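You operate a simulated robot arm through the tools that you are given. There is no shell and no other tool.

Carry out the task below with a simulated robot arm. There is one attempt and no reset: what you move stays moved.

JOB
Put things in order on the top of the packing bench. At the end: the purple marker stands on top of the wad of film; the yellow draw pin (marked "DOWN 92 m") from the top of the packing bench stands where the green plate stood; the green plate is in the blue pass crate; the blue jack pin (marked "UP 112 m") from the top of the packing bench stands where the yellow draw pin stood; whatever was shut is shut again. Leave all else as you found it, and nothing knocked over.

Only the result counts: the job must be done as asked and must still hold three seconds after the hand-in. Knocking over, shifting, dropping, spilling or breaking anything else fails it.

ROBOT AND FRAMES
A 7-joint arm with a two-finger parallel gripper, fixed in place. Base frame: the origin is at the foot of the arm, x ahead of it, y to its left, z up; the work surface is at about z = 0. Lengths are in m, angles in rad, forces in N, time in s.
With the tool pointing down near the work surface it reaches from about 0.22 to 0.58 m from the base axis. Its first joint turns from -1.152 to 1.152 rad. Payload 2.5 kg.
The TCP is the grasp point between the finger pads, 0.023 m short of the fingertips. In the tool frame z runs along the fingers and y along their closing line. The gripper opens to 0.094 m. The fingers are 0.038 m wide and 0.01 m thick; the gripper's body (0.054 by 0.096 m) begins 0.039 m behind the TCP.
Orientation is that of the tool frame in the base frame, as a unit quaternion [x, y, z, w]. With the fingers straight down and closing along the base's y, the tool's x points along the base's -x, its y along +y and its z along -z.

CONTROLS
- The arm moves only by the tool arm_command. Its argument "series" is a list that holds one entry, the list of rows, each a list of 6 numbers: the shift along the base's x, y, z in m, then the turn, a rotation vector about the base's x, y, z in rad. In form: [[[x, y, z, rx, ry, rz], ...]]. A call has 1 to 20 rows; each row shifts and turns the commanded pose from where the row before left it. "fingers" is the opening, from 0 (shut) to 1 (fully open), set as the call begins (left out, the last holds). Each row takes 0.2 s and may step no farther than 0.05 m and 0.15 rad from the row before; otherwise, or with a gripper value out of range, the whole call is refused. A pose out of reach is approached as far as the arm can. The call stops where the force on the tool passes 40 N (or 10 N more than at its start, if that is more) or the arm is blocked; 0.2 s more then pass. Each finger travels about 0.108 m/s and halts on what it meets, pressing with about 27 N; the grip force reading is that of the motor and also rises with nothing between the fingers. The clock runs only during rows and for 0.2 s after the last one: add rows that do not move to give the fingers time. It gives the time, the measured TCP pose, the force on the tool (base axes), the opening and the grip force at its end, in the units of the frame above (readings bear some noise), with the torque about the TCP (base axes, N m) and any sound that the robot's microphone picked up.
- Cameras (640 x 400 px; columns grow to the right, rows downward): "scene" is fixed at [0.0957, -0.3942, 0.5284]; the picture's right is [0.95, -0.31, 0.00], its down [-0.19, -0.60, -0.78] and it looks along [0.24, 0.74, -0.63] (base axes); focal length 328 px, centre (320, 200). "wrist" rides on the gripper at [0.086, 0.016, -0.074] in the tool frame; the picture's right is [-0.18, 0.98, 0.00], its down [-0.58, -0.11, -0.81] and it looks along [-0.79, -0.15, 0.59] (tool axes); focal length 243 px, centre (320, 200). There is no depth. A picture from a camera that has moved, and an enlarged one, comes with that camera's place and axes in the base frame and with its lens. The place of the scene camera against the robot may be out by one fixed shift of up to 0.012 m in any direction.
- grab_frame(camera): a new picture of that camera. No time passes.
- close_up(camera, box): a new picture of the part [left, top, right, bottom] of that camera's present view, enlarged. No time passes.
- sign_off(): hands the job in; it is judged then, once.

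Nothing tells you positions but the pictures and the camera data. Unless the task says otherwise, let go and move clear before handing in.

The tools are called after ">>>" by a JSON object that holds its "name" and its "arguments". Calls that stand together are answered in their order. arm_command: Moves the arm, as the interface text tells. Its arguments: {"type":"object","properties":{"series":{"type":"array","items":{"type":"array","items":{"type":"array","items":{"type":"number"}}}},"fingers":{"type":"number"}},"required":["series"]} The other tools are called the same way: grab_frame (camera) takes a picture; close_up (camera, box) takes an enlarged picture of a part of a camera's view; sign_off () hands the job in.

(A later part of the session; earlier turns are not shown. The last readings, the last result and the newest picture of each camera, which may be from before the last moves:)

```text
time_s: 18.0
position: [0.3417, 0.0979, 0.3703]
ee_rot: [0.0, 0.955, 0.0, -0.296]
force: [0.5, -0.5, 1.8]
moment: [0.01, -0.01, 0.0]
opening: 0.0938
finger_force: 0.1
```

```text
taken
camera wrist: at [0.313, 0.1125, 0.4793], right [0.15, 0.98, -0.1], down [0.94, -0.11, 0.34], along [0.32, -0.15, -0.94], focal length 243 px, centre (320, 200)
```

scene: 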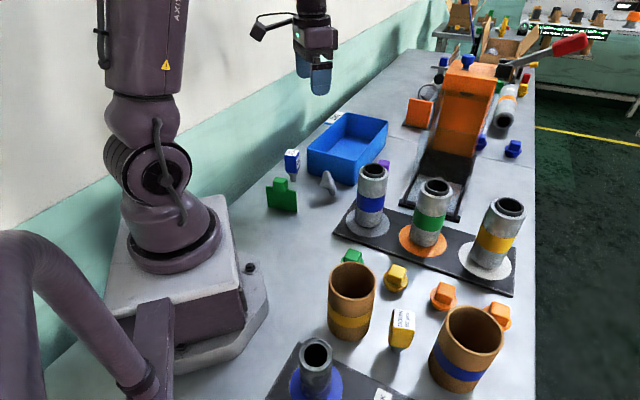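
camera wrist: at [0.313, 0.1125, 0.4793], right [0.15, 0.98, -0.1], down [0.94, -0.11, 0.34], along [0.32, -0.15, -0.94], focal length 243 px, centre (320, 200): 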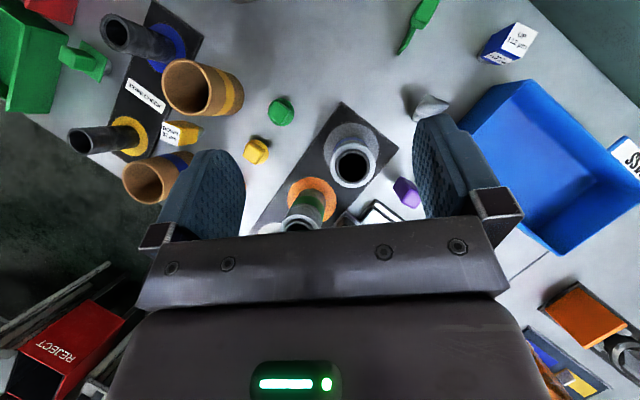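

>>> {"name": "close_up", "arguments": {"camera": "wrist", "box": [380, 60, 480, 140]}}

>>> {"name": "close_up", "arguments": {"camera": "wrist", "box": [240, 100, 420, 240]}}

>>> {"name": "close_up", "arguments": {"camera": "wrist", "box": [60, 0, 280, 210]}}

>>> {"name": "close_up", "arguments": {"camera": "wrist", "box": [480, 80, 640, 400]}}

>>> {"name": "close_up", "arguments": {"camera": "wrist", "box": [380, 0, 560, 130]}}

```text
5.00 times, centred on (430, 100) of wrist
camera zoom: at [0.313, 0.1125, 0.4793], right [0.15, 0.98, -0.1], down [0.94, -0.11, 0.34], along [0.32, -0.15, -0.94], focal length 1213 px, centre (-230, 700)
```

zoom: 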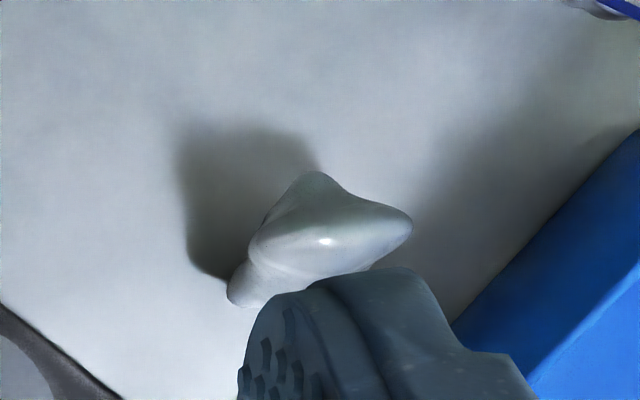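

```text
2.86 times, centred on (330, 170) of wrist
camera zoom: at [0.313, 0.1125, 0.4793], right [0.15, 0.98, -0.1], down [0.94, -0.11, 0.34], along [0.32, -0.15, -0.94], focal length 693 px, centre (291, 286)
```

zoom: 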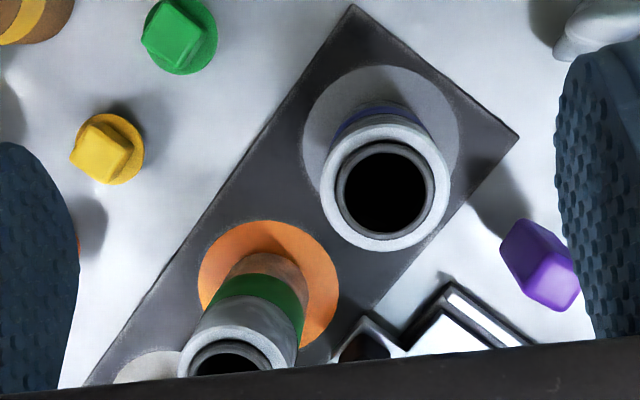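

```text
1.90 times, centred on (170, 105) of wrist
camera zoom: at [0.313, 0.1125, 0.4793], right [0.15, 0.98, -0.1], down [0.94, -0.11, 0.34], along [0.32, -0.15, -0.94], focal length 462 px, centre (606, 381)
```

zoom: 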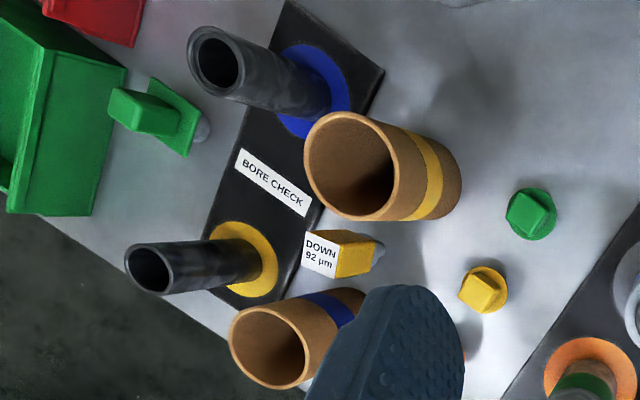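

```text
1.25 times, centred on (560, 240) of wrist
camera zoom: at [0.313, 0.1125, 0.4793], right [0.15, 0.98, -0.1], down [0.94, -0.11, 0.34], along [0.32, -0.15, -0.94], focal length 303 px, centre (20, 150)
```

zoom: 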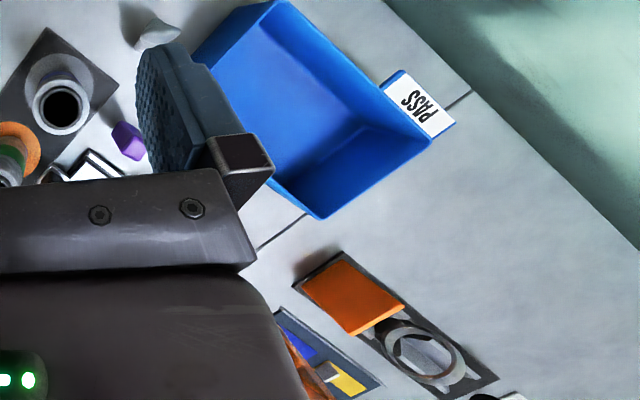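

```text
3.08 times, centred on (470, 65) of wrist
camera zoom: at [0.313, 0.1125, 0.4793], right [0.15, 0.98, -0.1], down [0.94, -0.11, 0.34], along [0.32, -0.15, -0.94], focal length 746 px, centre (-142, 615)
```

zoom: 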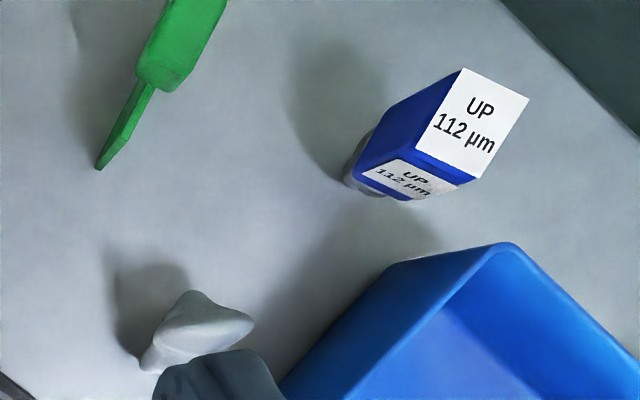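

No other wad is found, so the crumpled grey lump is the wad of film. I'll go nearer to get a proper top view of it, the blue pin and the green plate.

>>> {"name": "arm_command", "arguments": {"series": [[[0, 0.03, 0, 0, 0.1, 0], [0, 0.03, -0.02, 0, 0.1, 0], [0, 0.03, -0.02, 0, 0.1, 0], [0, 0.02, -0.02, 0, 0, 0], [0.02, 0, 0, 0, 0, 0]]]}}

>>> {"name": "grab_frame", "arguments": {"camera": "wrist"}}

```text
time_s: 19.2
position: [0.3614, 0.2089, 0.3091]
ee_rot: [0.001, 0.901, 0.001, -0.434]
force: [-0.1, 0.6, -0.1]
moment: [-0.01, -0.02, 0.01]
opening: 0.0937
finger_force: 0.0
```

```text
taken
camera wrist: at [0.366, 0.2228, 0.4224], right [0.12, 0.98, -0.14], down [0.99, -0.11, 0.05], along [0.03, -0.15, -0.99], focal length 243 px, centre (320, 200)
```

wrist: 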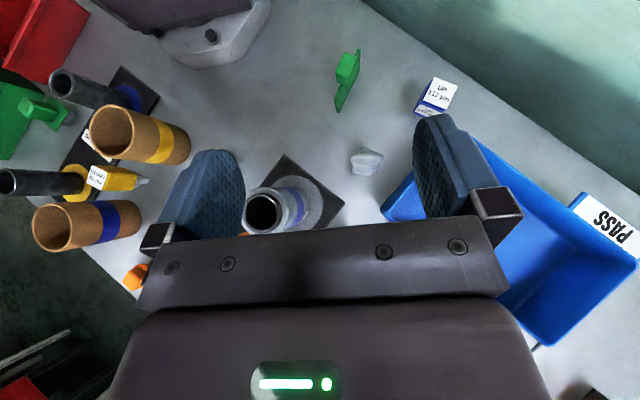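

>>> {"name": "close_up", "arguments": {"camera": "wrist", "box": [335, 135, 395, 185]}}

>>> {"name": "close_up", "arguments": {"camera": "wrist", "box": [310, 40, 470, 190]}}

>>> {"name": "close_up", "arguments": {"camera": "wrist", "box": [0, 60, 200, 260]}}

```text
8.00 times, centred on (365, 160) of wrist
camera zoom: at [0.366, 0.2228, 0.4224], right [0.12, 0.98, -0.14], down [0.99, -0.11, 0.05], along [0.03, -0.15, -0.99], focal length 1941 px, centre (-40, 520)
```

zoom: 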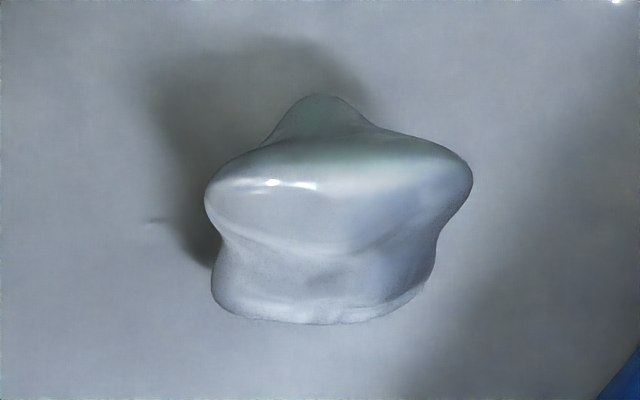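

```text
2.67 times, centred on (390, 115) of wrist
camera zoom: at [0.366, 0.2228, 0.4224], right [0.12, 0.98, -0.14], down [0.99, -0.11, 0.05], along [0.03, -0.15, -0.99], focal length 647 px, centre (133, 427)
```

zoom: 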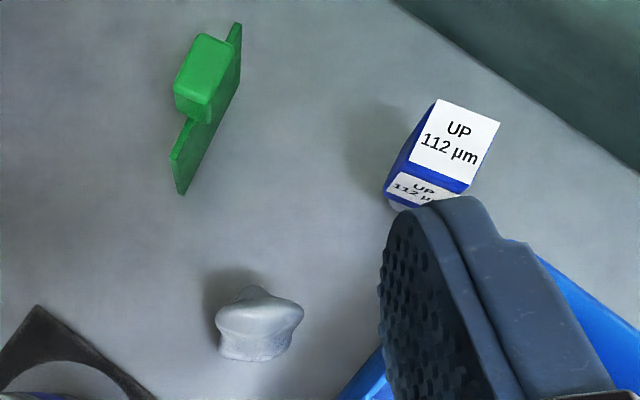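

```text
2.00 times, centred on (100, 160) of wrist
camera zoom: at [0.366, 0.2228, 0.4224], right [0.12, 0.98, -0.14], down [0.99, -0.11, 0.05], along [0.03, -0.15, -0.99], focal length 485 px, centre (760, 280)
```

zoom: 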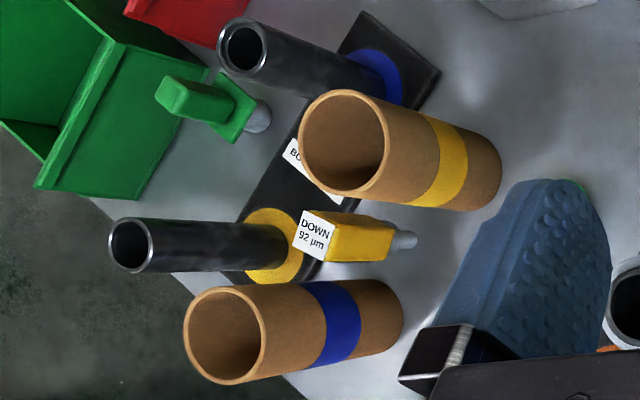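

The wad from above is about 5 cm × 4.5 cm with a ridge along y. I'll take a lower, more horizontal view of it from the robot side to find where a marker could stand.

>>> {"name": "arm_command", "arguments": {"series": [[[-0.01, 0, 0, 0, -0.15, 0], [-0.02, 0.005, 0, 0, -0.15, 0], [-0.02, 0.005, 0, 0, -0.15, 0], [-0.02, 0.005, 0, 0, -0.15, 0], [-0.02, 0.005, 0, 0, -0.15, 0], [-0.02, 0.005, 0, 0, -0.15, 0], [0, 0, -0.04, 0, 0, 0], [0, 0, -0.04, 0, 0, 0], [0, 0, -0.04, 0, 0, 0], [0, 0, -0.04, 0, 0, 0]]]}}

>>> {"name": "grab_frame", "arguments": {"camera": "wrist"}}

>>> {"name": "close_up", "arguments": {"camera": "wrist", "box": [260, 100, 400, 220]}}

```text
time_s: 21.4
position: [0.2513, 0.2349, 0.1496]
ee_rot: [-0.001, 1.0, 0.0, 0.0]
force: [-0.7, 0.2, 0.2]
moment: [0.01, 0.01, 0.0]
opening: 0.0939
finger_force: 0.1
```

```text
taken
camera wrist: at [0.1644, 0.2497, 0.2229], right [0.18, 0.98, 0.0], down [0.58, -0.11, 0.81], along [0.79, -0.15, -0.59], focal length 243 px, centre (320, 200)
```

wrist: 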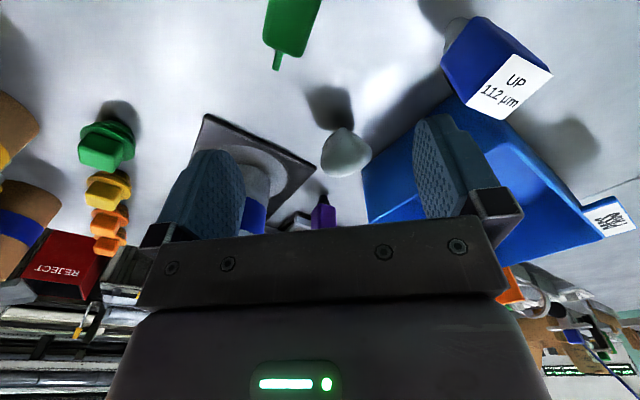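

```text
3.33 times, centred on (330, 160) of wrist
camera zoom: at [0.1644, 0.2497, 0.2229], right [0.18, 0.98, 0.0], down [0.58, -0.11, 0.81], along [0.79, -0.15, -0.59], focal length 809 px, centre (287, 333)
```

zoom: 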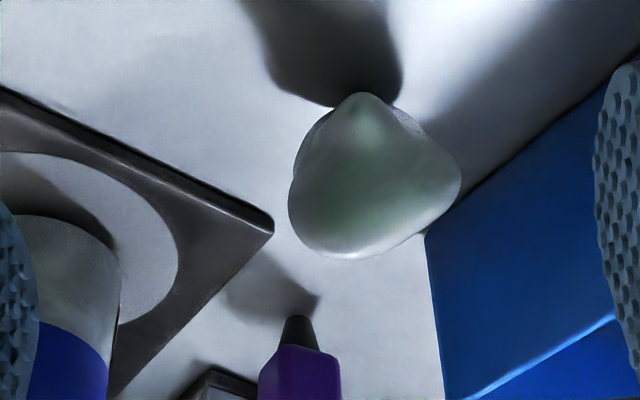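

The wad's top is a rounded ridge about 2 cm long along y; I'll deal with the marker last. First the green plate: I'll raise the tool, turn it by about −0.58 rad to line up with the plate, and hover over it.

>>> {"name": "arm_command", "arguments": {"series": [[[0, 0, 0.03, 0, 0, 0], [-0.01, 0, 0.03, 0, 0, -0.15], [-0.02, -0.004, 0.02, 0, 0, -0.15], [-0.02, -0.004, 0, 0, 0, -0.15], [-0.004, -0.001, 0, 0, 0, -0.13], [0, 0, 0, 0, 0, 0]]]}}

>>> {"name": "grab_frame", "arguments": {"camera": "wrist"}}

>>> {"name": "close_up", "arguments": {"camera": "wrist", "box": [250, 10, 390, 150]}}

```text
time_s: 22.8
position: [0.1954, 0.2231, 0.2318]
ee_rot: [0.286, 0.958, 0.0, 0.0]
force: [0.1, -0.2, -0.3]
moment: [0.06, 0.01, -0.02]
opening: 0.0941
finger_force: 0.0
```

```text
taken
camera wrist: at [0.1334, 0.2842, 0.3045], right [0.69, 0.72, 0.0], down [0.43, -0.41, 0.81], along [0.58, -0.56, -0.59], focal length 243 px, centre (320, 200)
```

wrist: 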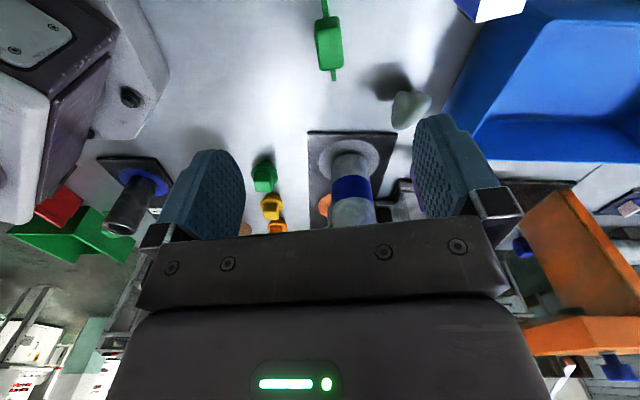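

```text
2.86 times, centred on (320, 80) of wrist
camera zoom: at [0.1334, 0.2842, 0.3045], right [0.69, 0.72, 0.0], down [0.43, -0.41, 0.81], along [0.58, -0.56, -0.59], focal length 693 px, centre (320, 543)
```

zoom: 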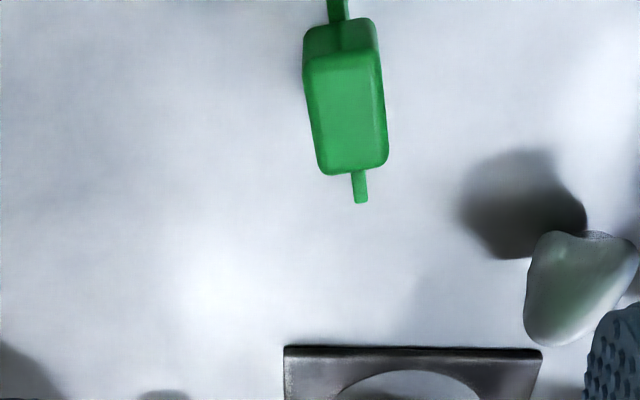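

The plate is nearly aligned with the gripper; I estimate its knob's centre at (0.199,0.231), knob top z≈0.094 and plate direction −34.5°. I'll correct and go lower for a closer look.

>>> {"name": "arm_command", "arguments": {"series": [[[0.003, 0.0075, -0.02, 0, 0, -0.022], [0, 0, -0.03, 0, 0, 0], [0, 0, -0.02, 0, 0, 0], [0, 0, 0, 0, 0, 0]]]}}

>>> {"name": "grab_frame", "arguments": {"camera": "wrist"}}

>>> {"name": "close_up", "arguments": {"camera": "wrist", "box": [250, 30, 390, 170]}}

>>> {"name": "close_up", "arguments": {"camera": "scene", "box": [240, 130, 330, 220]}}

```text
time_s: 23.8
position: [0.2, 0.2304, 0.1611]
ee_rot: [0.296, 0.955, 0.0, -0.001]
force: [0.6, 0.8, -0.1]
moment: [-0.03, 0.02, -0.02]
opening: 0.094
finger_force: 0.1
```

```text
taken
camera wrist: at [0.138, 0.2921, 0.2334], right [0.71, 0.71, 0.0], down [0.42, -0.42, 0.81], along [0.57, -0.57, -0.59], focal length 243 px, centre (320, 200)
```

wrist: 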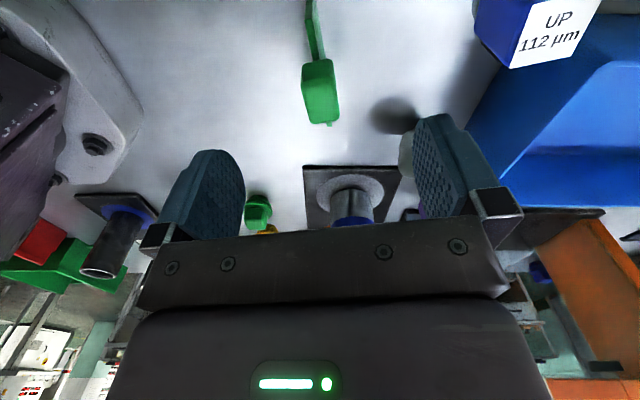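

```text
2.86 times, centred on (320, 100) of wrist
camera zoom: at [0.138, 0.2921, 0.2334], right [0.71, 0.71, 0.0], down [0.42, -0.42, 0.81], along [0.57, -0.57, -0.59], focal length 693 px, centre (320, 486)
```

zoom: 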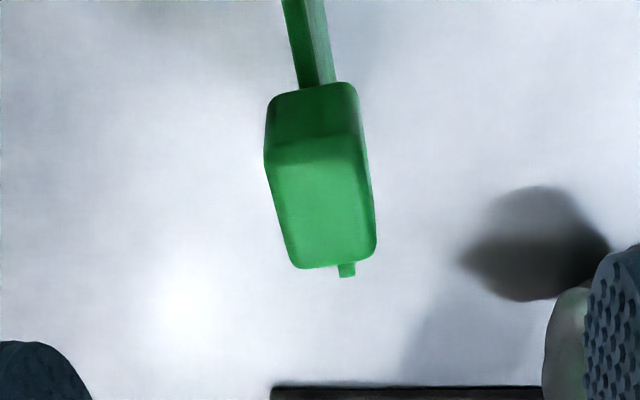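

```text
4.44 times, centred on (285, 175) of scene
camera zoom: at [0.0957, -0.3942, 0.5284], right [0.95, -0.31, 0.0], down [-0.19, -0.6, -0.78], along [0.24, 0.74, -0.63], focal length 1456 px, centre (476, 311)
```

zoom: 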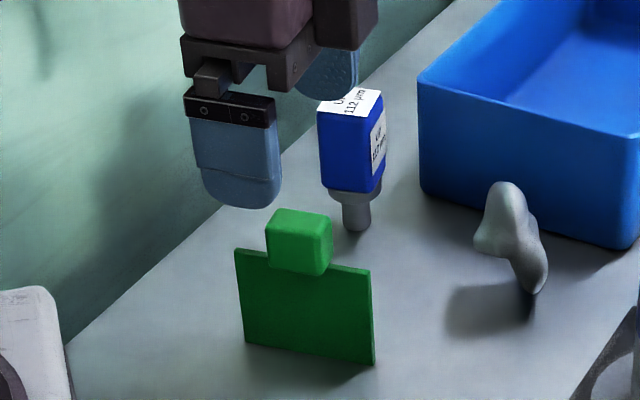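

Knob measures about 20 × 27 mm, centred at (0.200,0.2315), orientation −35°; plate top ≈0.065. I'll descend to z≈0.081 straddling the plate and grip the knob.

>>> {"name": "arm_command", "arguments": {"series": [[[0, 0.001, -0.02, 0, 0, -0.015], [0, 0, -0.03, 0, 0, 0], [0, 0, -0.02, 0, 0, 0], [0, 0, -0.01, 0, 0, 0], [0, 0, 0, 0, 0, 0]]]}}

>>> {"name": "close_up", "arguments": {"camera": "wrist", "box": [220, 100, 420, 240]}}

>>> {"name": "close_up", "arguments": {"camera": "scene", "box": [240, 130, 330, 220]}}

```text
time_s: 25.0
position: [0.1989, 0.232, 0.0787]
ee_rot: [0.303, 0.953, -0.001, -0.001]
force: [0.3, 0.6, -0.7]
moment: [0.0, -0.02, -0.03]
opening: 0.094
finger_force: 0.0
```

```text
2.86 times, centred on (320, 170) of wrist
camera zoom: at [0.1392, 0.2943, 0.1531], right [0.72, 0.7, 0.0], down [0.41, -0.43, 0.81], along [0.56, -0.58, -0.59], focal length 693 px, centre (320, 286)
```

zoom: 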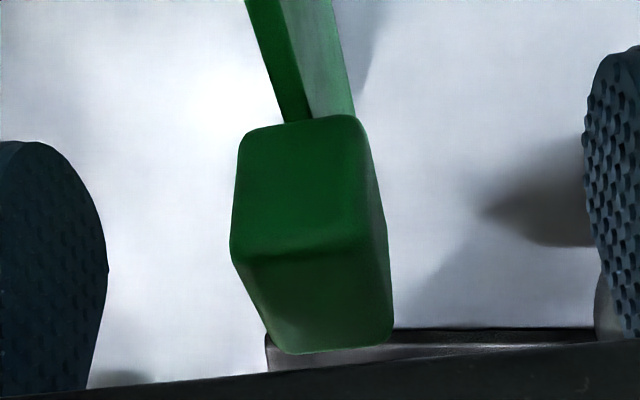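

```text
4.44 times, centred on (285, 175) of scene
camera zoom: at [0.0957, -0.3942, 0.5284], right [0.95, -0.31, 0.0], down [-0.19, -0.6, -0.78], along [0.24, 0.74, -0.63], focal length 1456 px, centre (476, 311)
```

zoom: 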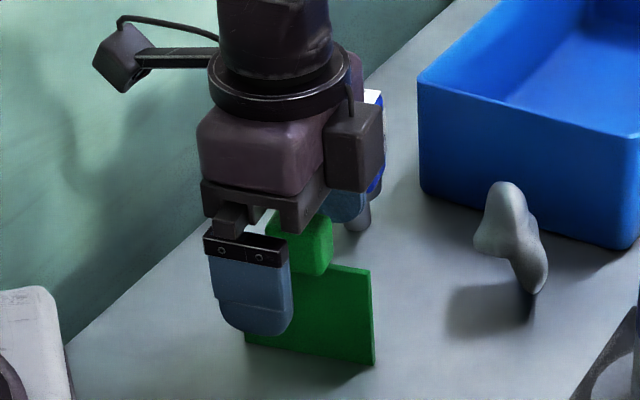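

The fingers straddle the plate with the knob centred. I'll close the grip.

>>> {"name": "arm_command", "arguments": {"series": [[[0, 0, 0, 0, 0, 0], [0, 0, 0, 0, 0, 0], [0, 0, 0, 0, 0, 0], [0, 0, 0, 0, 0, 0]]], "fingers": 0}}

>>> {"name": "close_up", "arguments": {"camera": "scene", "box": [240, 130, 330, 220]}}

>>> {"name": "close_up", "arguments": {"camera": "wrist", "box": [220, 80, 420, 240]}}

```text
time_s: 26.0
position: [0.1996, 0.2317, 0.0795]
ee_rot: [0.304, 0.953, 0.0, 0.0]
force: [-0.1, -0.8, 8.5]
moment: [-0.01, 0.01, 0.11]
opening: 0.0216
finger_force: 26.9
```

```text
4.44 times, centred on (285, 175) of scene
camera zoom: at [0.0957, -0.3942, 0.5283], right [0.95, -0.31, 0.0], down [-0.19, -0.6, -0.78], along [0.24, 0.74, -0.63], focal length 1456 px, centre (476, 311)
```

zoom: 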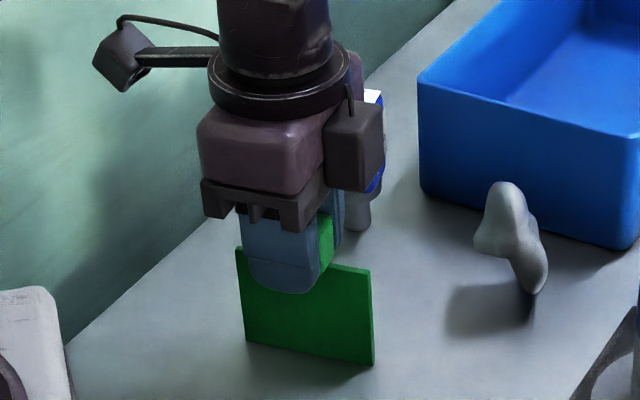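

```text
2.50 times, centred on (320, 160) of wrist
camera zoom: at [0.1393, 0.2944, 0.1535], right [0.72, 0.7, 0.0], down [0.41, -0.43, 0.81], along [0.56, -0.58, -0.59], focal length 606 px, centre (320, 300)
```

zoom: 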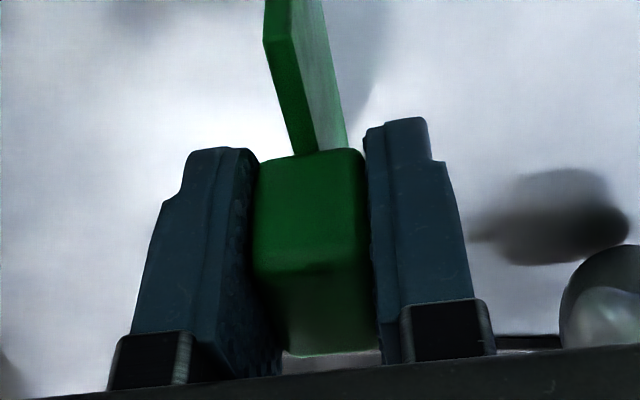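

The knob is gripped (opening 21.6 mm); the plate stood at about (0.200,0.232). I'll lift it and swing toward the crate for a view of it.

>>> {"name": "arm_command", "arguments": {"series": [[[0, 0, 0.02, 0, 0, 0], [0, 0, 0.04, 0, 0, 0], [0, 0, 0.05, 0, 0, 0], [0, 0, 0.05, 0, 0, 0], [0.03, 0.01, 0.02, 0, 0, 0], [0.03, 0.02, 0, 0, 0, -0.05], [0.03, 0.02, 0, 0, 0, -0.05], [0.03, 0.02, 0, 0, 0, -0.047], [0, 0, 0, 0, 0, 0]]]}}

>>> {"name": "grab_frame", "arguments": {"camera": "wrist"}}

>>> {"name": "grab_frame", "arguments": {"camera": "scene"}}

```text
time_s: 28.0
position: [0.3201, 0.3026, 0.2588]
ee_rot: [0.372, 0.928, 0.0, 0.0]
force: [1.0, 0.1, -0.7]
moment: [-0.01, 0.0, -0.02]
opening: 0.021
finger_force: 26.6
```

```text
taken
camera wrist: at [0.2711, 0.3736, 0.3325], right [0.81, 0.58, 0.0], down [0.34, -0.48, 0.81], along [0.47, -0.66, -0.59], focal length 243 px, centre (320, 200)
```

wrist: 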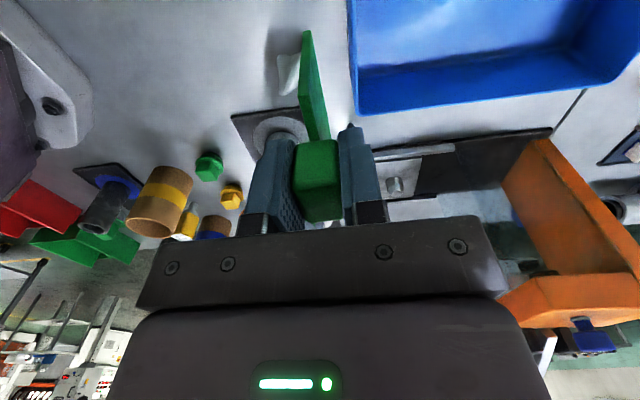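

```text
taken
```

scene: 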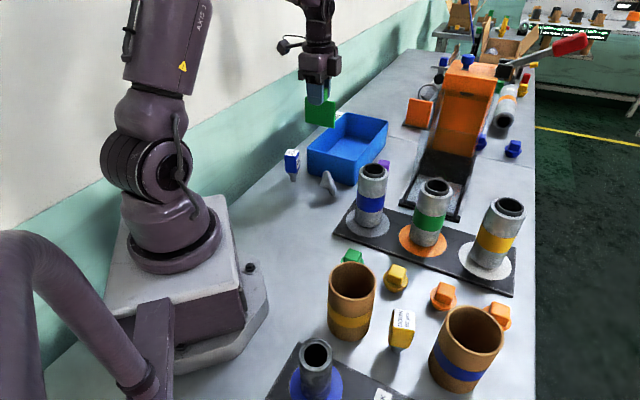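

The crate's near rim runs from (0.404,0.262) at −43.5°, rim height ≈0.08. I'll take the plate to about (0.402,0.366) inside it and descend to just above the crate floor.

>>> {"name": "arm_command", "arguments": {"series": [[[0.028, 0.021, 0, 0, 0, 0], [0.028, 0.021, 0, 0, 0, 0], [0.0265, 0.0214, 0, 0, 0, 0], [0, 0, -0.04, 0, 0, 0.01], [0, 0, -0.04, 0, 0, 0], [0, 0, 0, 0, 0, 0]]]}}

>>> {"name": "close_up", "arguments": {"camera": "scene", "box": [260, 80, 420, 200]}}

>>> {"name": "grab_frame", "arguments": {"camera": "wrist"}}

```text
time_s: 29.4
position: [0.4032, 0.3653, 0.1778]
ee_rot: [0.367, 0.93, 0.0, 0.0]
force: [0.4, -0.5, -1.5]
moment: [-0.01, 0.03, 0.02]
opening: 0.0212
finger_force: 26.9
```

```text
3.33 times, centred on (340, 140) of scene
camera zoom: at [0.0957, -0.3942, 0.5284], right [0.95, -0.31, 0.0], down [-0.19, -0.6, -0.78], along [0.24, 0.74, -0.63], focal length 1092 px, centre (253, 400)
```

zoom: 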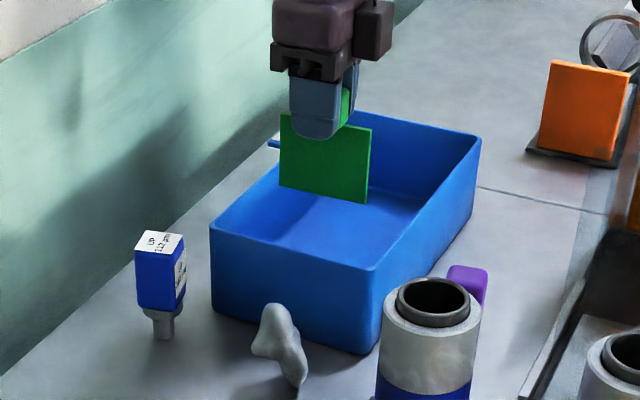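

```text
taken
camera wrist: at [0.3517, 0.4358, 0.2516], right [0.81, 0.59, 0.0], down [0.35, -0.48, 0.81], along [0.48, -0.65, -0.59], focal length 243 px, centre (320, 200)
```

wrist: 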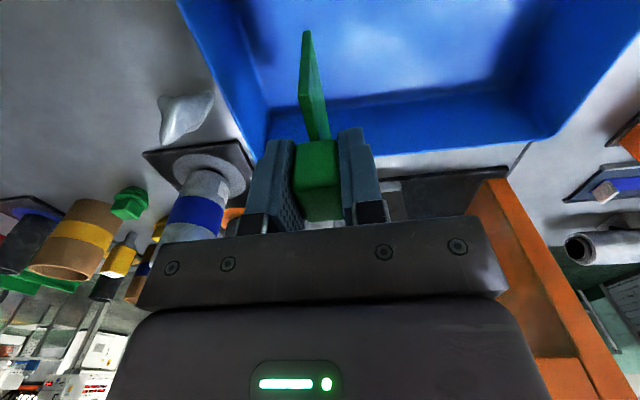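

The plate hangs over the crate, clear of the walls. I'll descend, then touch down in small steps.

>>> {"name": "arm_command", "arguments": {"series": [[[0, 0, -0.03, 0, 0, 0], [0, 0, -0.03, 0, 0, 0], [0, 0, -0.02, 0, 0, 0], [0, 0, -0.005, 0, 0, 0], [0, 0, 0, 0, 0, 0]]]}}

>>> {"name": "close_up", "arguments": {"camera": "scene", "box": [260, 80, 420, 200]}}

```text
time_s: 30.6
position: [0.4023, 0.3656, 0.0933]
ee_rot: [0.368, 0.93, 0.001, 0.001]
force: [0.9, 0.0, -0.7]
moment: [0.0, -0.03, 0.01]
opening: 0.0215
finger_force: 27.2
```

```text
3.33 times, centred on (340, 140) of scene
camera zoom: at [0.0957, -0.3942, 0.5284], right [0.95, -0.31, 0.0], down [-0.19, -0.6, -0.78], along [0.24, 0.74, -0.63], focal length 1092 px, centre (253, 400)
```

zoom: 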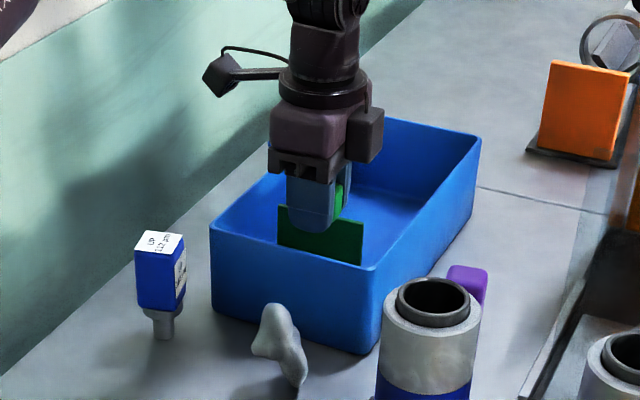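

>>> {"name": "arm_command", "arguments": {"series": [[[0, 0, -0.003, 0, 0, 0], [0, 0, -0.003, 0, 0, 0], [0, 0, 0, 0, 0, 0]]]}}

```text
time_s: 31.4
position: [0.4018, 0.3652, 0.0899]
ee_rot: [0.368, 0.93, 0.001, 0.0]
force: [-0.6, -0.4, -0.8]
moment: [0.01, -0.01, 0.01]
opening: 0.0214
finger_force: 27.1
```

No contact yet; going on in 2 mm steps.

>>> {"name": "arm_command", "arguments": {"series": [[[0, 0, -0.002, 0, 0, 0], [0, 0, 0, 0, 0, 0]]]}}

>>> {"name": "arm_command", "arguments": {"series": [[[0, 0, -0.002, 0, 0, 0], [0, 0, 0, 0, 0, 0]]]}}

```text
time_s: 32.0
position: [0.4018, 0.3654, 0.0869]
ee_rot: [0.368, 0.93, 0.0, 0.0]
force: [0.6, -0.3, -0.9]
moment: [0.0, -0.03, -0.04]
opening: 0.0214
finger_force: 26.8
```

```text
time_s: 32.6
position: [0.4032, 0.3655, 0.0845]
ee_rot: [0.368, 0.93, 0.0, 0.001]
force: [-0.1, -0.2, 0.3]
moment: [0.0, 0.0, 0.02]
opening: 0.0215
finger_force: 26.6
```

>>> {"name": "arm_command", "arguments": {"series": [[[0, 0, -0.0015, 0, 0, 0], [0, 0, 0, 0, 0, 0]]]}}

```text
time_s: 33.2
position: [0.4036, 0.3653, 0.0844]
ee_rot: [0.367, 0.93, 0.001, 0.0]
force: [-3.6, -2.3, 14.6]
moment: [-0.22, 0.2, -0.01]
opening: 0.0214
finger_force: 27.1
```

The plate has touched the crate floor (14.6 N). I'll ease off 1 mm and open the fingers gently.

>>> {"name": "arm_command", "arguments": {"series": [[[0, 0, 0.001, 0, 0, 0], [0, 0, 0, 0, 0, 0]]]}}

>>> {"name": "arm_command", "arguments": {"series": [[[0, 0, 0, 0, 0, 0], [0, 0, 0, 0, 0, 0], [0, 0, 0, 0, 0, 0]]], "fingers": 0.35}}

>>> {"name": "grab_frame", "arguments": {"camera": "wrist"}}

>>> {"name": "close_up", "arguments": {"camera": "scene", "box": [260, 80, 420, 200]}}

```text
time_s: 33.8
position: [0.4032, 0.3651, 0.0858]
ee_rot: [0.368, 0.93, 0.0, 0.0]
force: [-0.4, 0.5, 12.0]
moment: [0.0, 0.01, 0.03]
opening: 0.0214
finger_force: 27.3
```

```text
time_s: 34.6
position: [0.4026, 0.3658, 0.0844]
ee_rot: [0.368, 0.93, 0.0, -0.001]
force: [0.2, 1.0, 4.9]
moment: [0.06, -0.11, -0.02]
opening: 0.0333
finger_force: 0.3
```

```text
taken
camera wrist: at [0.3511, 0.4356, 0.158], right [0.81, 0.59, 0.0], down [0.35, -0.48, 0.81], along [0.48, -0.65, -0.59], focal length 243 px, centre (320, 200)
```

wrist: 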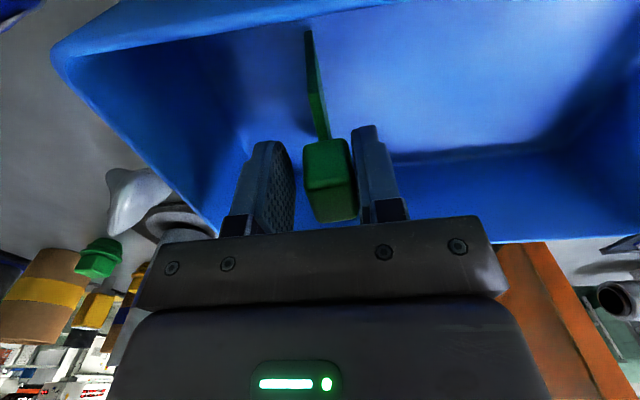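

```text
3.33 times, centred on (340, 140) of scene
camera zoom: at [0.0956, -0.3943, 0.5283], right [0.95, -0.31, 0.0], down [-0.19, -0.6, -0.78], along [0.24, 0.74, -0.63], focal length 1092 px, centre (253, 400)
```

zoom: 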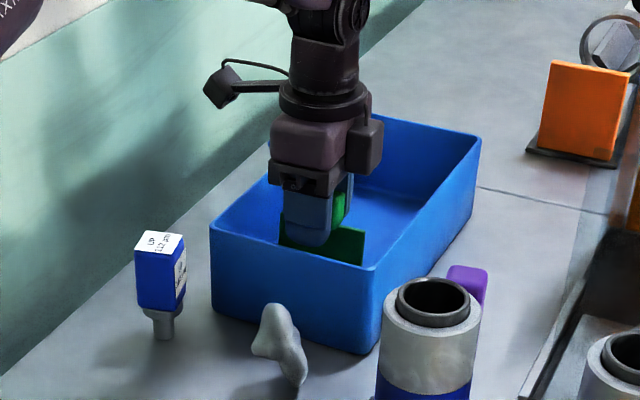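

The plate is standing by itself. I'll open further and lift away.

>>> {"name": "arm_command", "arguments": {"series": [[[0, 0, 0, 0, 0, 0], [0, 0, 0, 0, 0, 0], [0, 0, 0, 0, 0, 0]]], "fingers": 0.7}}

>>> {"name": "arm_command", "arguments": {"series": [[[0, 0, 0.01, 0, 0, 0], [0, 0, 0.02, 0, 0, 0], [0, 0, 0.04, 0, 0, 0], [0, 0, 0.04, 0, 0, 0], [0, 0, 0, 0, 0, 0]]]}}

>>> {"name": "close_up", "arguments": {"camera": "scene", "box": [260, 80, 420, 200]}}

>>> {"name": "grab_frame", "arguments": {"camera": "wrist"}}

```text
time_s: 35.4
position: [0.4035, 0.3653, 0.0839]
ee_rot: [0.368, 0.93, -0.001, 0.0]
force: [-0.1, 0.1, 0.4]
moment: [-0.02, -0.01, 0.01]
opening: 0.0658
finger_force: 0.0
```

```text
time_s: 36.6
position: [0.4013, 0.3671, 0.1926]
ee_rot: [0.367, 0.93, -0.001, 0.0]
force: [0.6, 0.0, 0.0]
moment: [-0.01, 0.0, -0.01]
opening: 0.0656
finger_force: 0.1
```

```text
3.33 times, centred on (340, 140) of scene
camera zoom: at [0.0957, -0.3942, 0.5284], right [0.95, -0.31, 0.0], down [-0.19, -0.6, -0.78], along [0.24, 0.74, -0.63], focal length 1092 px, centre (253, 400)
```

zoom: 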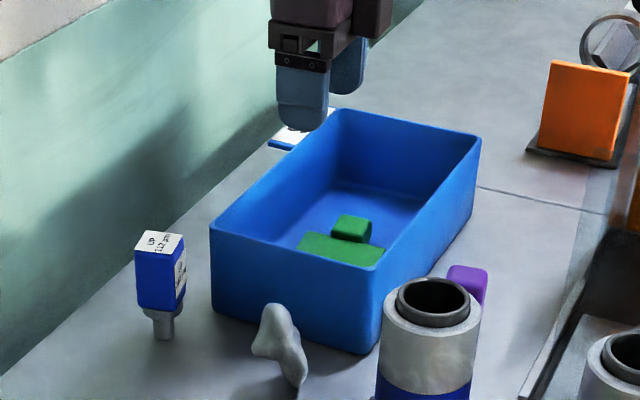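

```text
taken
camera wrist: at [0.3505, 0.4367, 0.2681], right [0.81, 0.59, 0.0], down [0.35, -0.48, 0.81], along [0.48, -0.65, -0.59], focal length 243 px, centre (320, 200)
```

wrist: 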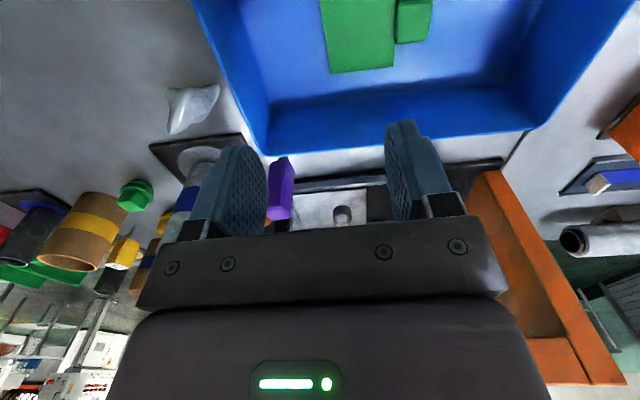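

The plate toppled onto the crate floor on release, but it lies fully inside the pass crate. Next I go to the yellow draw pin and look from above at the space around it.

>>> {"name": "arm_command", "arguments": {"series": [[[-0.01, -0.03, 0.04, 0, 0, 0.1], [-0.01, -0.045, 0.04, 0, 0, 0.1], [-0.01, -0.045, 0.03, 0, 0, 0.1], [-0.01, -0.045, 0, 0, 0, 0.1], [-0.01, -0.045, 0, 0, 0, 0.1], [-0.01, -0.045, 0, 0, 0, 0.1], [-0.01, -0.045, 0, 0, 0, 0.1], [-0.01, -0.045, 0, 0, 0, 0.05], [-0.01, -0.045, 0, 0, 0, 0], [-0.01, -0.045, 0, 0, 0, 0], [0, -0.045, 0, 0, 0.15, 0], [0, -0.045, 0, 0, 0.15, 0], [0, 0, 0, 0, 0.15, 0], [0, 0, 0, 0, 0.15, 0], [0, 0, 0, 0, 0.15, 0], [0, 0, 0, 0, 0.15, 0]]]}}

>>> {"name": "grab_frame", "arguments": {"camera": "wrist"}}

>>> {"name": "grab_frame", "arguments": {"camera": "scene"}}

```text
refused: row 1 steps farther than a row can; nothing moved
```

```text
taken
camera wrist: at [0.3505, 0.4367, 0.2681], right [0.81, 0.59, 0.0], down [0.35, -0.48, 0.81], along [0.48, -0.65, -0.59], focal length 243 px, centre (320, 200)
```

wrist: 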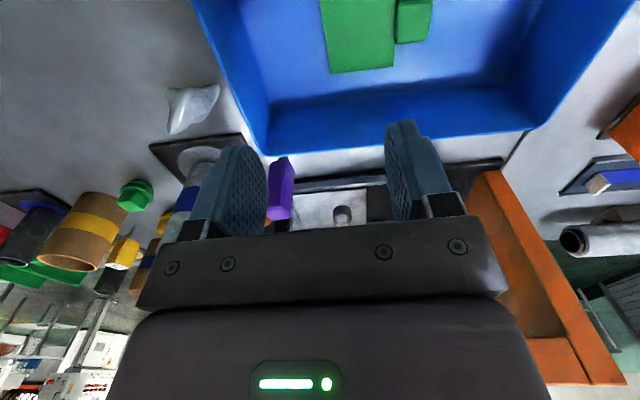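

```text
taken
```

scene: 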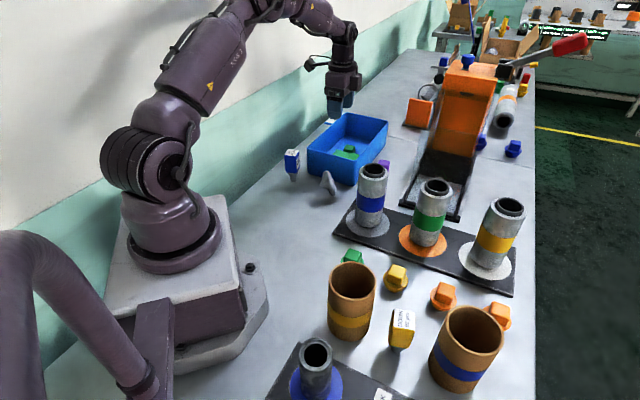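

The first row was a hair too long; I'll resend with shorter steps.

>>> {"name": "arm_command", "arguments": {"series": [[[0, 0, 0.045, 0, 0, 0.1], [-0.01, -0.03, 0.035, 0, 0, 0.1], [-0.01, -0.035, 0.03, 0, 0, 0.1], [-0.01, -0.045, 0, 0, 0, 0.1], [-0.01, -0.045, 0, 0, 0, 0.1], [-0.01, -0.045, 0, 0, 0, 0.1], [-0.01, -0.045, 0, 0, 0, 0.1], [-0.01, -0.045, 0, 0, 0, 0.05], [-0.01, -0.045, 0, 0, 0, 0], [-0.01, -0.045, 0, 0, 0, 0], [-0.01, -0.045, 0, 0, 0, 0], [0, -0.045, 0, 0, 0, 0], [0, -0.045, 0, 0, 0.15, 0], [0, -0.045, 0, 0, 0.15, 0], [0, 0, 0, 0, 0.15, 0], [0, 0, 0, 0, 0.15, 0], [0, 0, 0, 0, 0.15, 0], [0, 0, 0, 0, 0.15, 0]]]}}

>>> {"name": "grab_frame", "arguments": {"camera": "wrist"}}

>>> {"name": "close_up", "arguments": {"camera": "scene", "box": [290, 80, 400, 200]}}

```text
time_s: 40.4
position: [0.3023, -0.1939, 0.3047]
ee_rot: [0.002, 0.9, 0.0, -0.436]
force: [-0.4, 0.3, 0.0]
moment: [-0.03, -0.01, -0.01]
opening: 0.0658
finger_force: 0.1
```

```text
taken
camera wrist: at [0.3082, -0.1781, 0.4176], right [0.12, 0.98, -0.15], down [0.99, -0.11, 0.04], along [0.03, -0.15, -0.99], focal length 243 px, centre (320, 200)
```

wrist: 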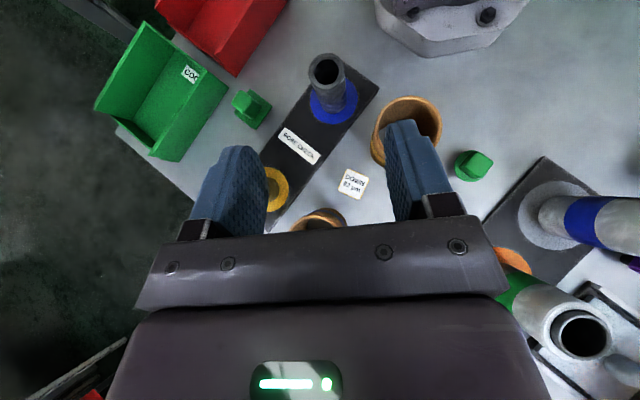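

```text
3.33 times, centred on (345, 140) of scene
camera zoom: at [0.0957, -0.3942, 0.5284], right [0.95, -0.31, 0.0], down [-0.19, -0.6, -0.78], along [0.24, 0.74, -0.63], focal length 1092 px, centre (237, 400)
```

zoom: 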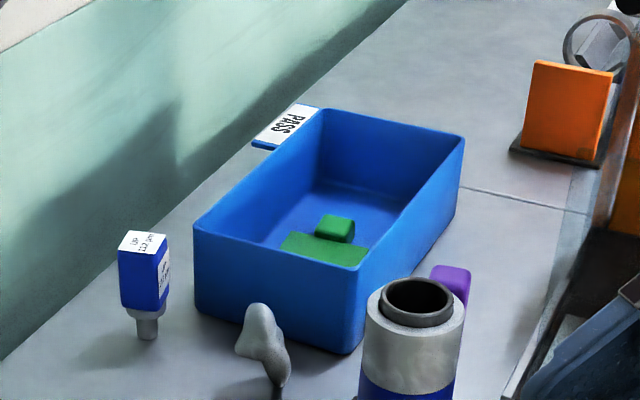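

>>> {"name": "close_up", "arguments": {"camera": "wrist", "box": [240, 60, 460, 240]}}

>>> {"name": "close_up", "arguments": {"camera": "wrist", "box": [320, 150, 380, 210]}}

>>> {"name": "close_up", "arguments": {"camera": "scene", "box": [300, 250, 520, 400]}}

```text
2.22 times, centred on (350, 150) of wrist
camera zoom: at [0.3082, -0.1781, 0.4176], right [0.12, 0.98, -0.15], down [0.99, -0.11, 0.04], along [0.03, -0.15, -0.99], focal length 539 px, centre (253, 311)
```

zoom: 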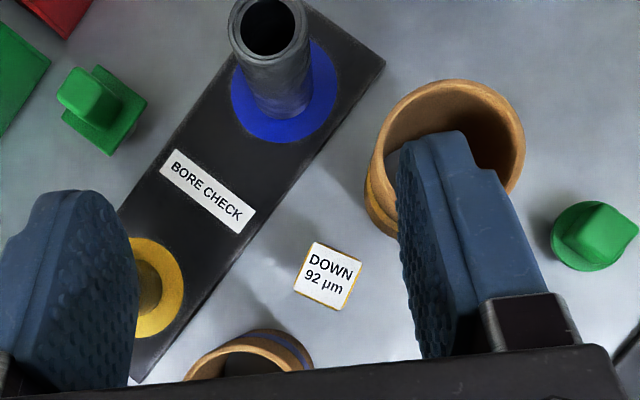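

```text
6.67 times, centred on (350, 180) of wrist
camera zoom: at [0.3082, -0.1781, 0.4176], right [0.12, 0.98, -0.15], down [0.99, -0.11, 0.04], along [0.03, -0.15, -0.99], focal length 1618 px, centre (120, 333)
```

zoom: 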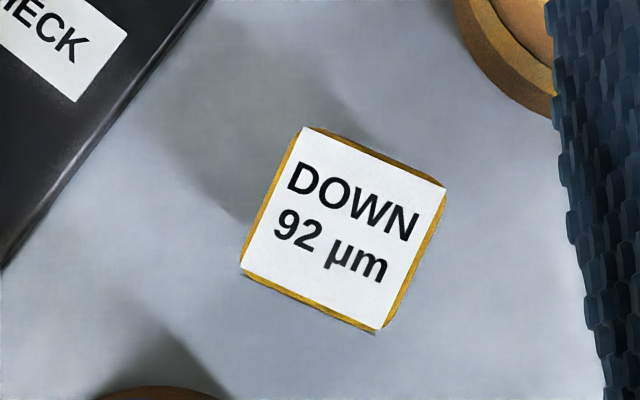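

```text
2.67 times, centred on (410, 325) of scene
camera zoom: at [0.0957, -0.3942, 0.5284], right [0.95, -0.31, 0.0], down [-0.19, -0.6, -0.78], along [0.24, 0.74, -0.63], focal length 874 px, centre (80, -133)
```

zoom: 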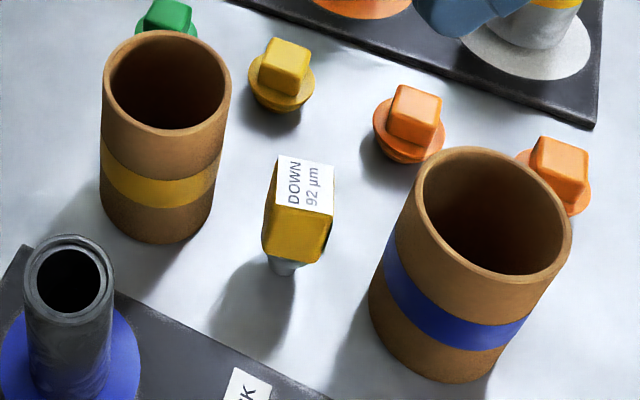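

The yellow pin's top centre is at about (0.301,−0.1805), z≈0.09, block ~31 mm square at −30°. It stands between two cores, so I'll close along the 60° direction (yaw −0.52). I'll undo the tilt, then hover.

>>> {"name": "arm_command", "arguments": {"series": [[[0, 0, 0, 0, -0.15, 0], [0, 0, 0, 0, -0.15, 0], [0, 0, 0, 0, -0.15, 0], [0, 0, 0, 0, -0.15, 0], [0, 0.005, 0, 0, -0.15, 0], [0, 0.008, 0, 0, -0.15, 0], [0, 0, -0.03, 0, 0, -0.15], [0, 0, -0.03, 0, 0, -0.15], [0, 0, -0.03, 0, 0, -0.15], [0, 0, -0.04, 0, 0, -0.075], [0, 0, 0, 0, 0, 0]]]}}

>>> {"name": "grab_frame", "arguments": {"camera": "wrist"}}

>>> {"name": "close_up", "arguments": {"camera": "scene", "box": [300, 220, 520, 400]}}

```text
time_s: 42.8
position: [0.302, -0.1804, 0.1741]
ee_rot: [0.263, 0.965, 0.0, 0.001]
force: [0.0, 0.5, 0.2]
moment: [-0.01, 0.02, -0.03]
opening: 0.0658
finger_force: 0.0
```

```text
taken
camera wrist: at [0.2368, -0.1241, 0.2473], right [0.66, 0.75, 0.0], down [0.45, -0.39, 0.81], along [0.61, -0.53, -0.59], focal length 243 px, centre (320, 200)
```

wrist: 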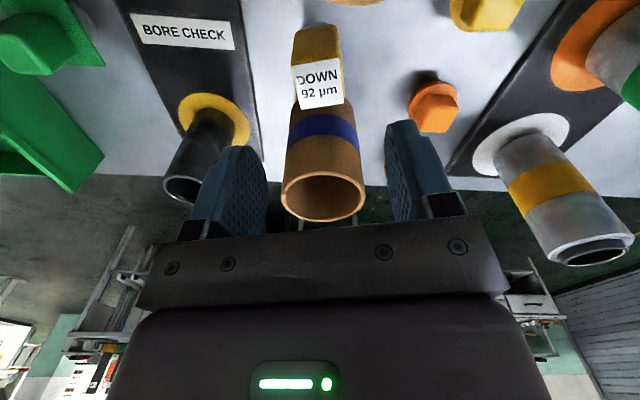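

```text
2.22 times, centred on (410, 310) of scene
camera zoom: at [0.0957, -0.3942, 0.5284], right [0.95, -0.31, 0.0], down [-0.19, -0.6, -0.78], along [0.24, 0.74, -0.63], focal length 728 px, centre (120, -44)
```

zoom: 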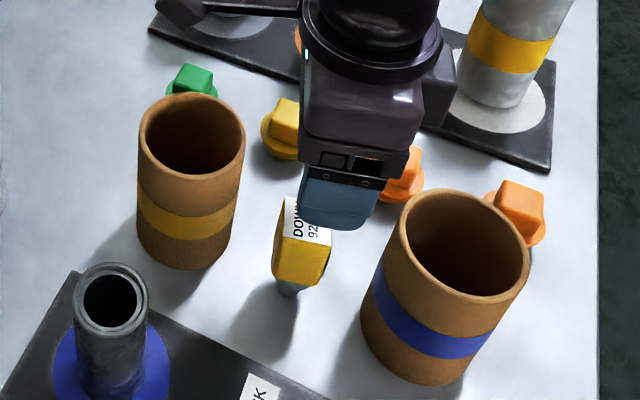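

>>> {"name": "close_up", "arguments": {"camera": "wrist", "box": [270, 10, 370, 120]}}

```text
3.64 times, centred on (320, 65) of wrist
camera zoom: at [0.2368, -0.1241, 0.2473], right [0.66, 0.75, 0.0], down [0.45, -0.39, 0.81], along [0.61, -0.53, -0.59], focal length 882 px, centre (320, 691)
```

zoom: 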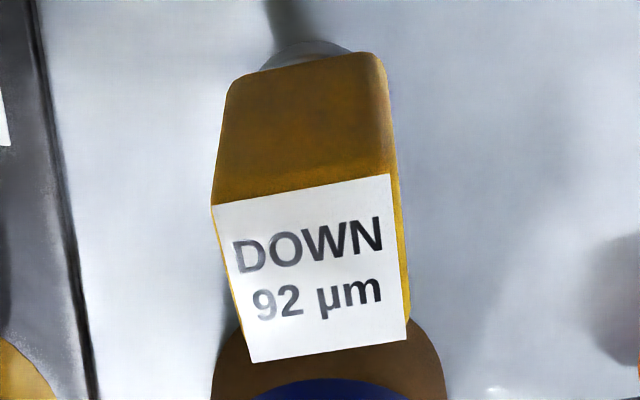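

Refined pin centre: (0.2998,−0.1808), block from z≈0.041 to 0.091, orientation −31.7°. I'll correct and descend to z≈0.070.

>>> {"name": "arm_command", "arguments": {"series": [[[-0.0022, -0.0004, -0.03, 0, 0, -0.02], [0, 0, -0.03, 0, 0, 0], [0, 0, -0.03, 0, 0, 0], [0, 0, -0.014, 0, 0, 0], [0, 0, 0, 0, 0, 0]]]}}

>>> {"name": "grab_frame", "arguments": {"camera": "wrist"}}

>>> {"name": "close_up", "arguments": {"camera": "scene", "box": [300, 220, 520, 400]}}

```text
time_s: 44.0
position: [0.301, -0.1803, 0.0694]
ee_rot: [0.27, 0.963, 0.0, -0.001]
force: [-0.6, 0.0, 0.0]
moment: [0.05, -0.03, -0.02]
opening: 0.0659
finger_force: 0.0
```

```text
taken
camera wrist: at [0.2362, -0.1231, 0.1431], right [0.67, 0.74, 0.0], down [0.44, -0.4, 0.81], along [0.6, -0.54, -0.59], focal length 243 px, centre (320, 200)
```

wrist: 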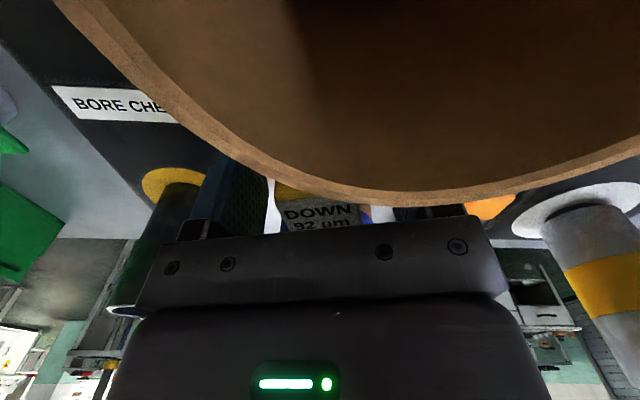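

```text
2.22 times, centred on (410, 310) of scene
camera zoom: at [0.0957, -0.3942, 0.5284], right [0.95, -0.31, 0.0], down [-0.19, -0.6, -0.78], along [0.24, 0.74, -0.63], focal length 728 px, centre (120, -44)
```

zoom: 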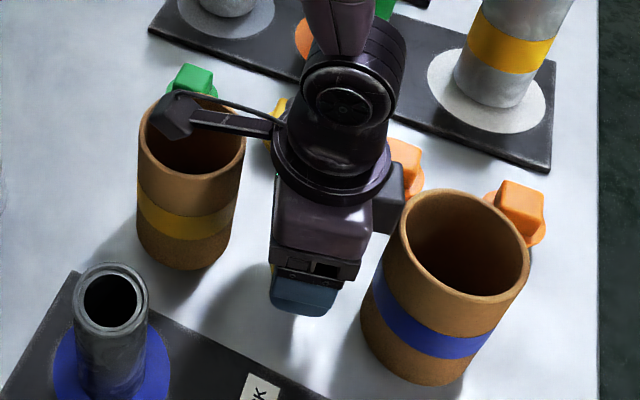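

No contact; the gripper is around the pin and the camera sits clear above the core. Closing the fingers.

>>> {"name": "arm_command", "arguments": {"series": [[[0, 0, 0, 0, 0, 0], [0, 0, 0, 0, 0, 0], [0, 0, 0, 0, 0, 0]]], "fingers": 0}}

```text
time_s: 44.8
position: [0.3009, -0.1809, 0.0698]
ee_rot: [0.271, 0.963, 0.0, 0.0]
force: [-0.2, 0.1, 0.9]
moment: [-0.02, 0.0, 0.0]
opening: 0.0338
finger_force: 27.2
```

The yellow pin is gripped (its spot: ≈(0.300,−0.181)). I'll lift it well above the cores and carry it to the plate's old place at (0.200,0.232).

>>> {"name": "arm_command", "arguments": {"series": [[[0, 0, 0.02, 0, 0, 0], [0, 0, 0.04, 0, 0, 0], [0, 0, 0.045, 0, 0, 0], [0, 0, 0.045, 0, 0, 0], [0, 0, 0.04, 0, 0, 0], [-0.01, 0.04, 0, 0, 0, 0], [-0.01, 0.045, 0, 0, 0, 0], [-0.01, 0.045, 0, 0, 0, 0], [-0.01, 0.045, 0, 0, 0, 0], [-0.01, 0.045, 0, 0, 0, 0], [-0.01, 0.045, 0, 0, 0, 0], [-0.01, 0.045, 0, 0, 0, 0], [-0.01, 0.045, 0, 0, 0, 0], [-0.01, 0.04, 0, 0, 0, 0], [-0.01, 0.0174, 0, 0, 0, 0], [0, 0, 0, 0, 0, 0]]]}}

>>> {"name": "grab_frame", "arguments": {"camera": "scene"}}

>>> {"name": "grab_frame", "arguments": {"camera": "wrist"}}

```text
time_s: 48.2
position: [0.1992, 0.2298, 0.2614]
ee_rot: [0.27, 0.963, 0.0, -0.001]
force: [0.0, 0.3, -1.1]
moment: [0.04, -0.01, 0.0]
opening: 0.0335
finger_force: 27.1
```

```text
taken
```

scene: 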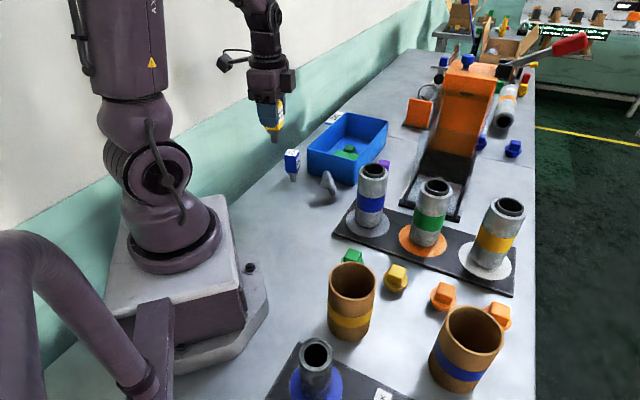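

```text
taken
camera wrist: at [0.1347, 0.2886, 0.3342], right [0.67, 0.74, 0.0], down [0.44, -0.4, 0.81], along [0.6, -0.54, -0.59], focal length 243 px, centre (320, 200)
```

wrist: 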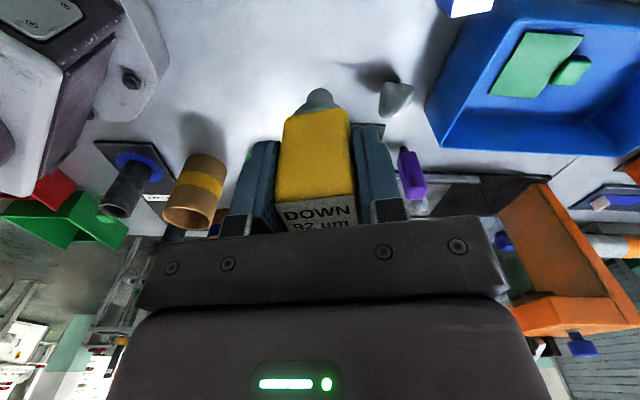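

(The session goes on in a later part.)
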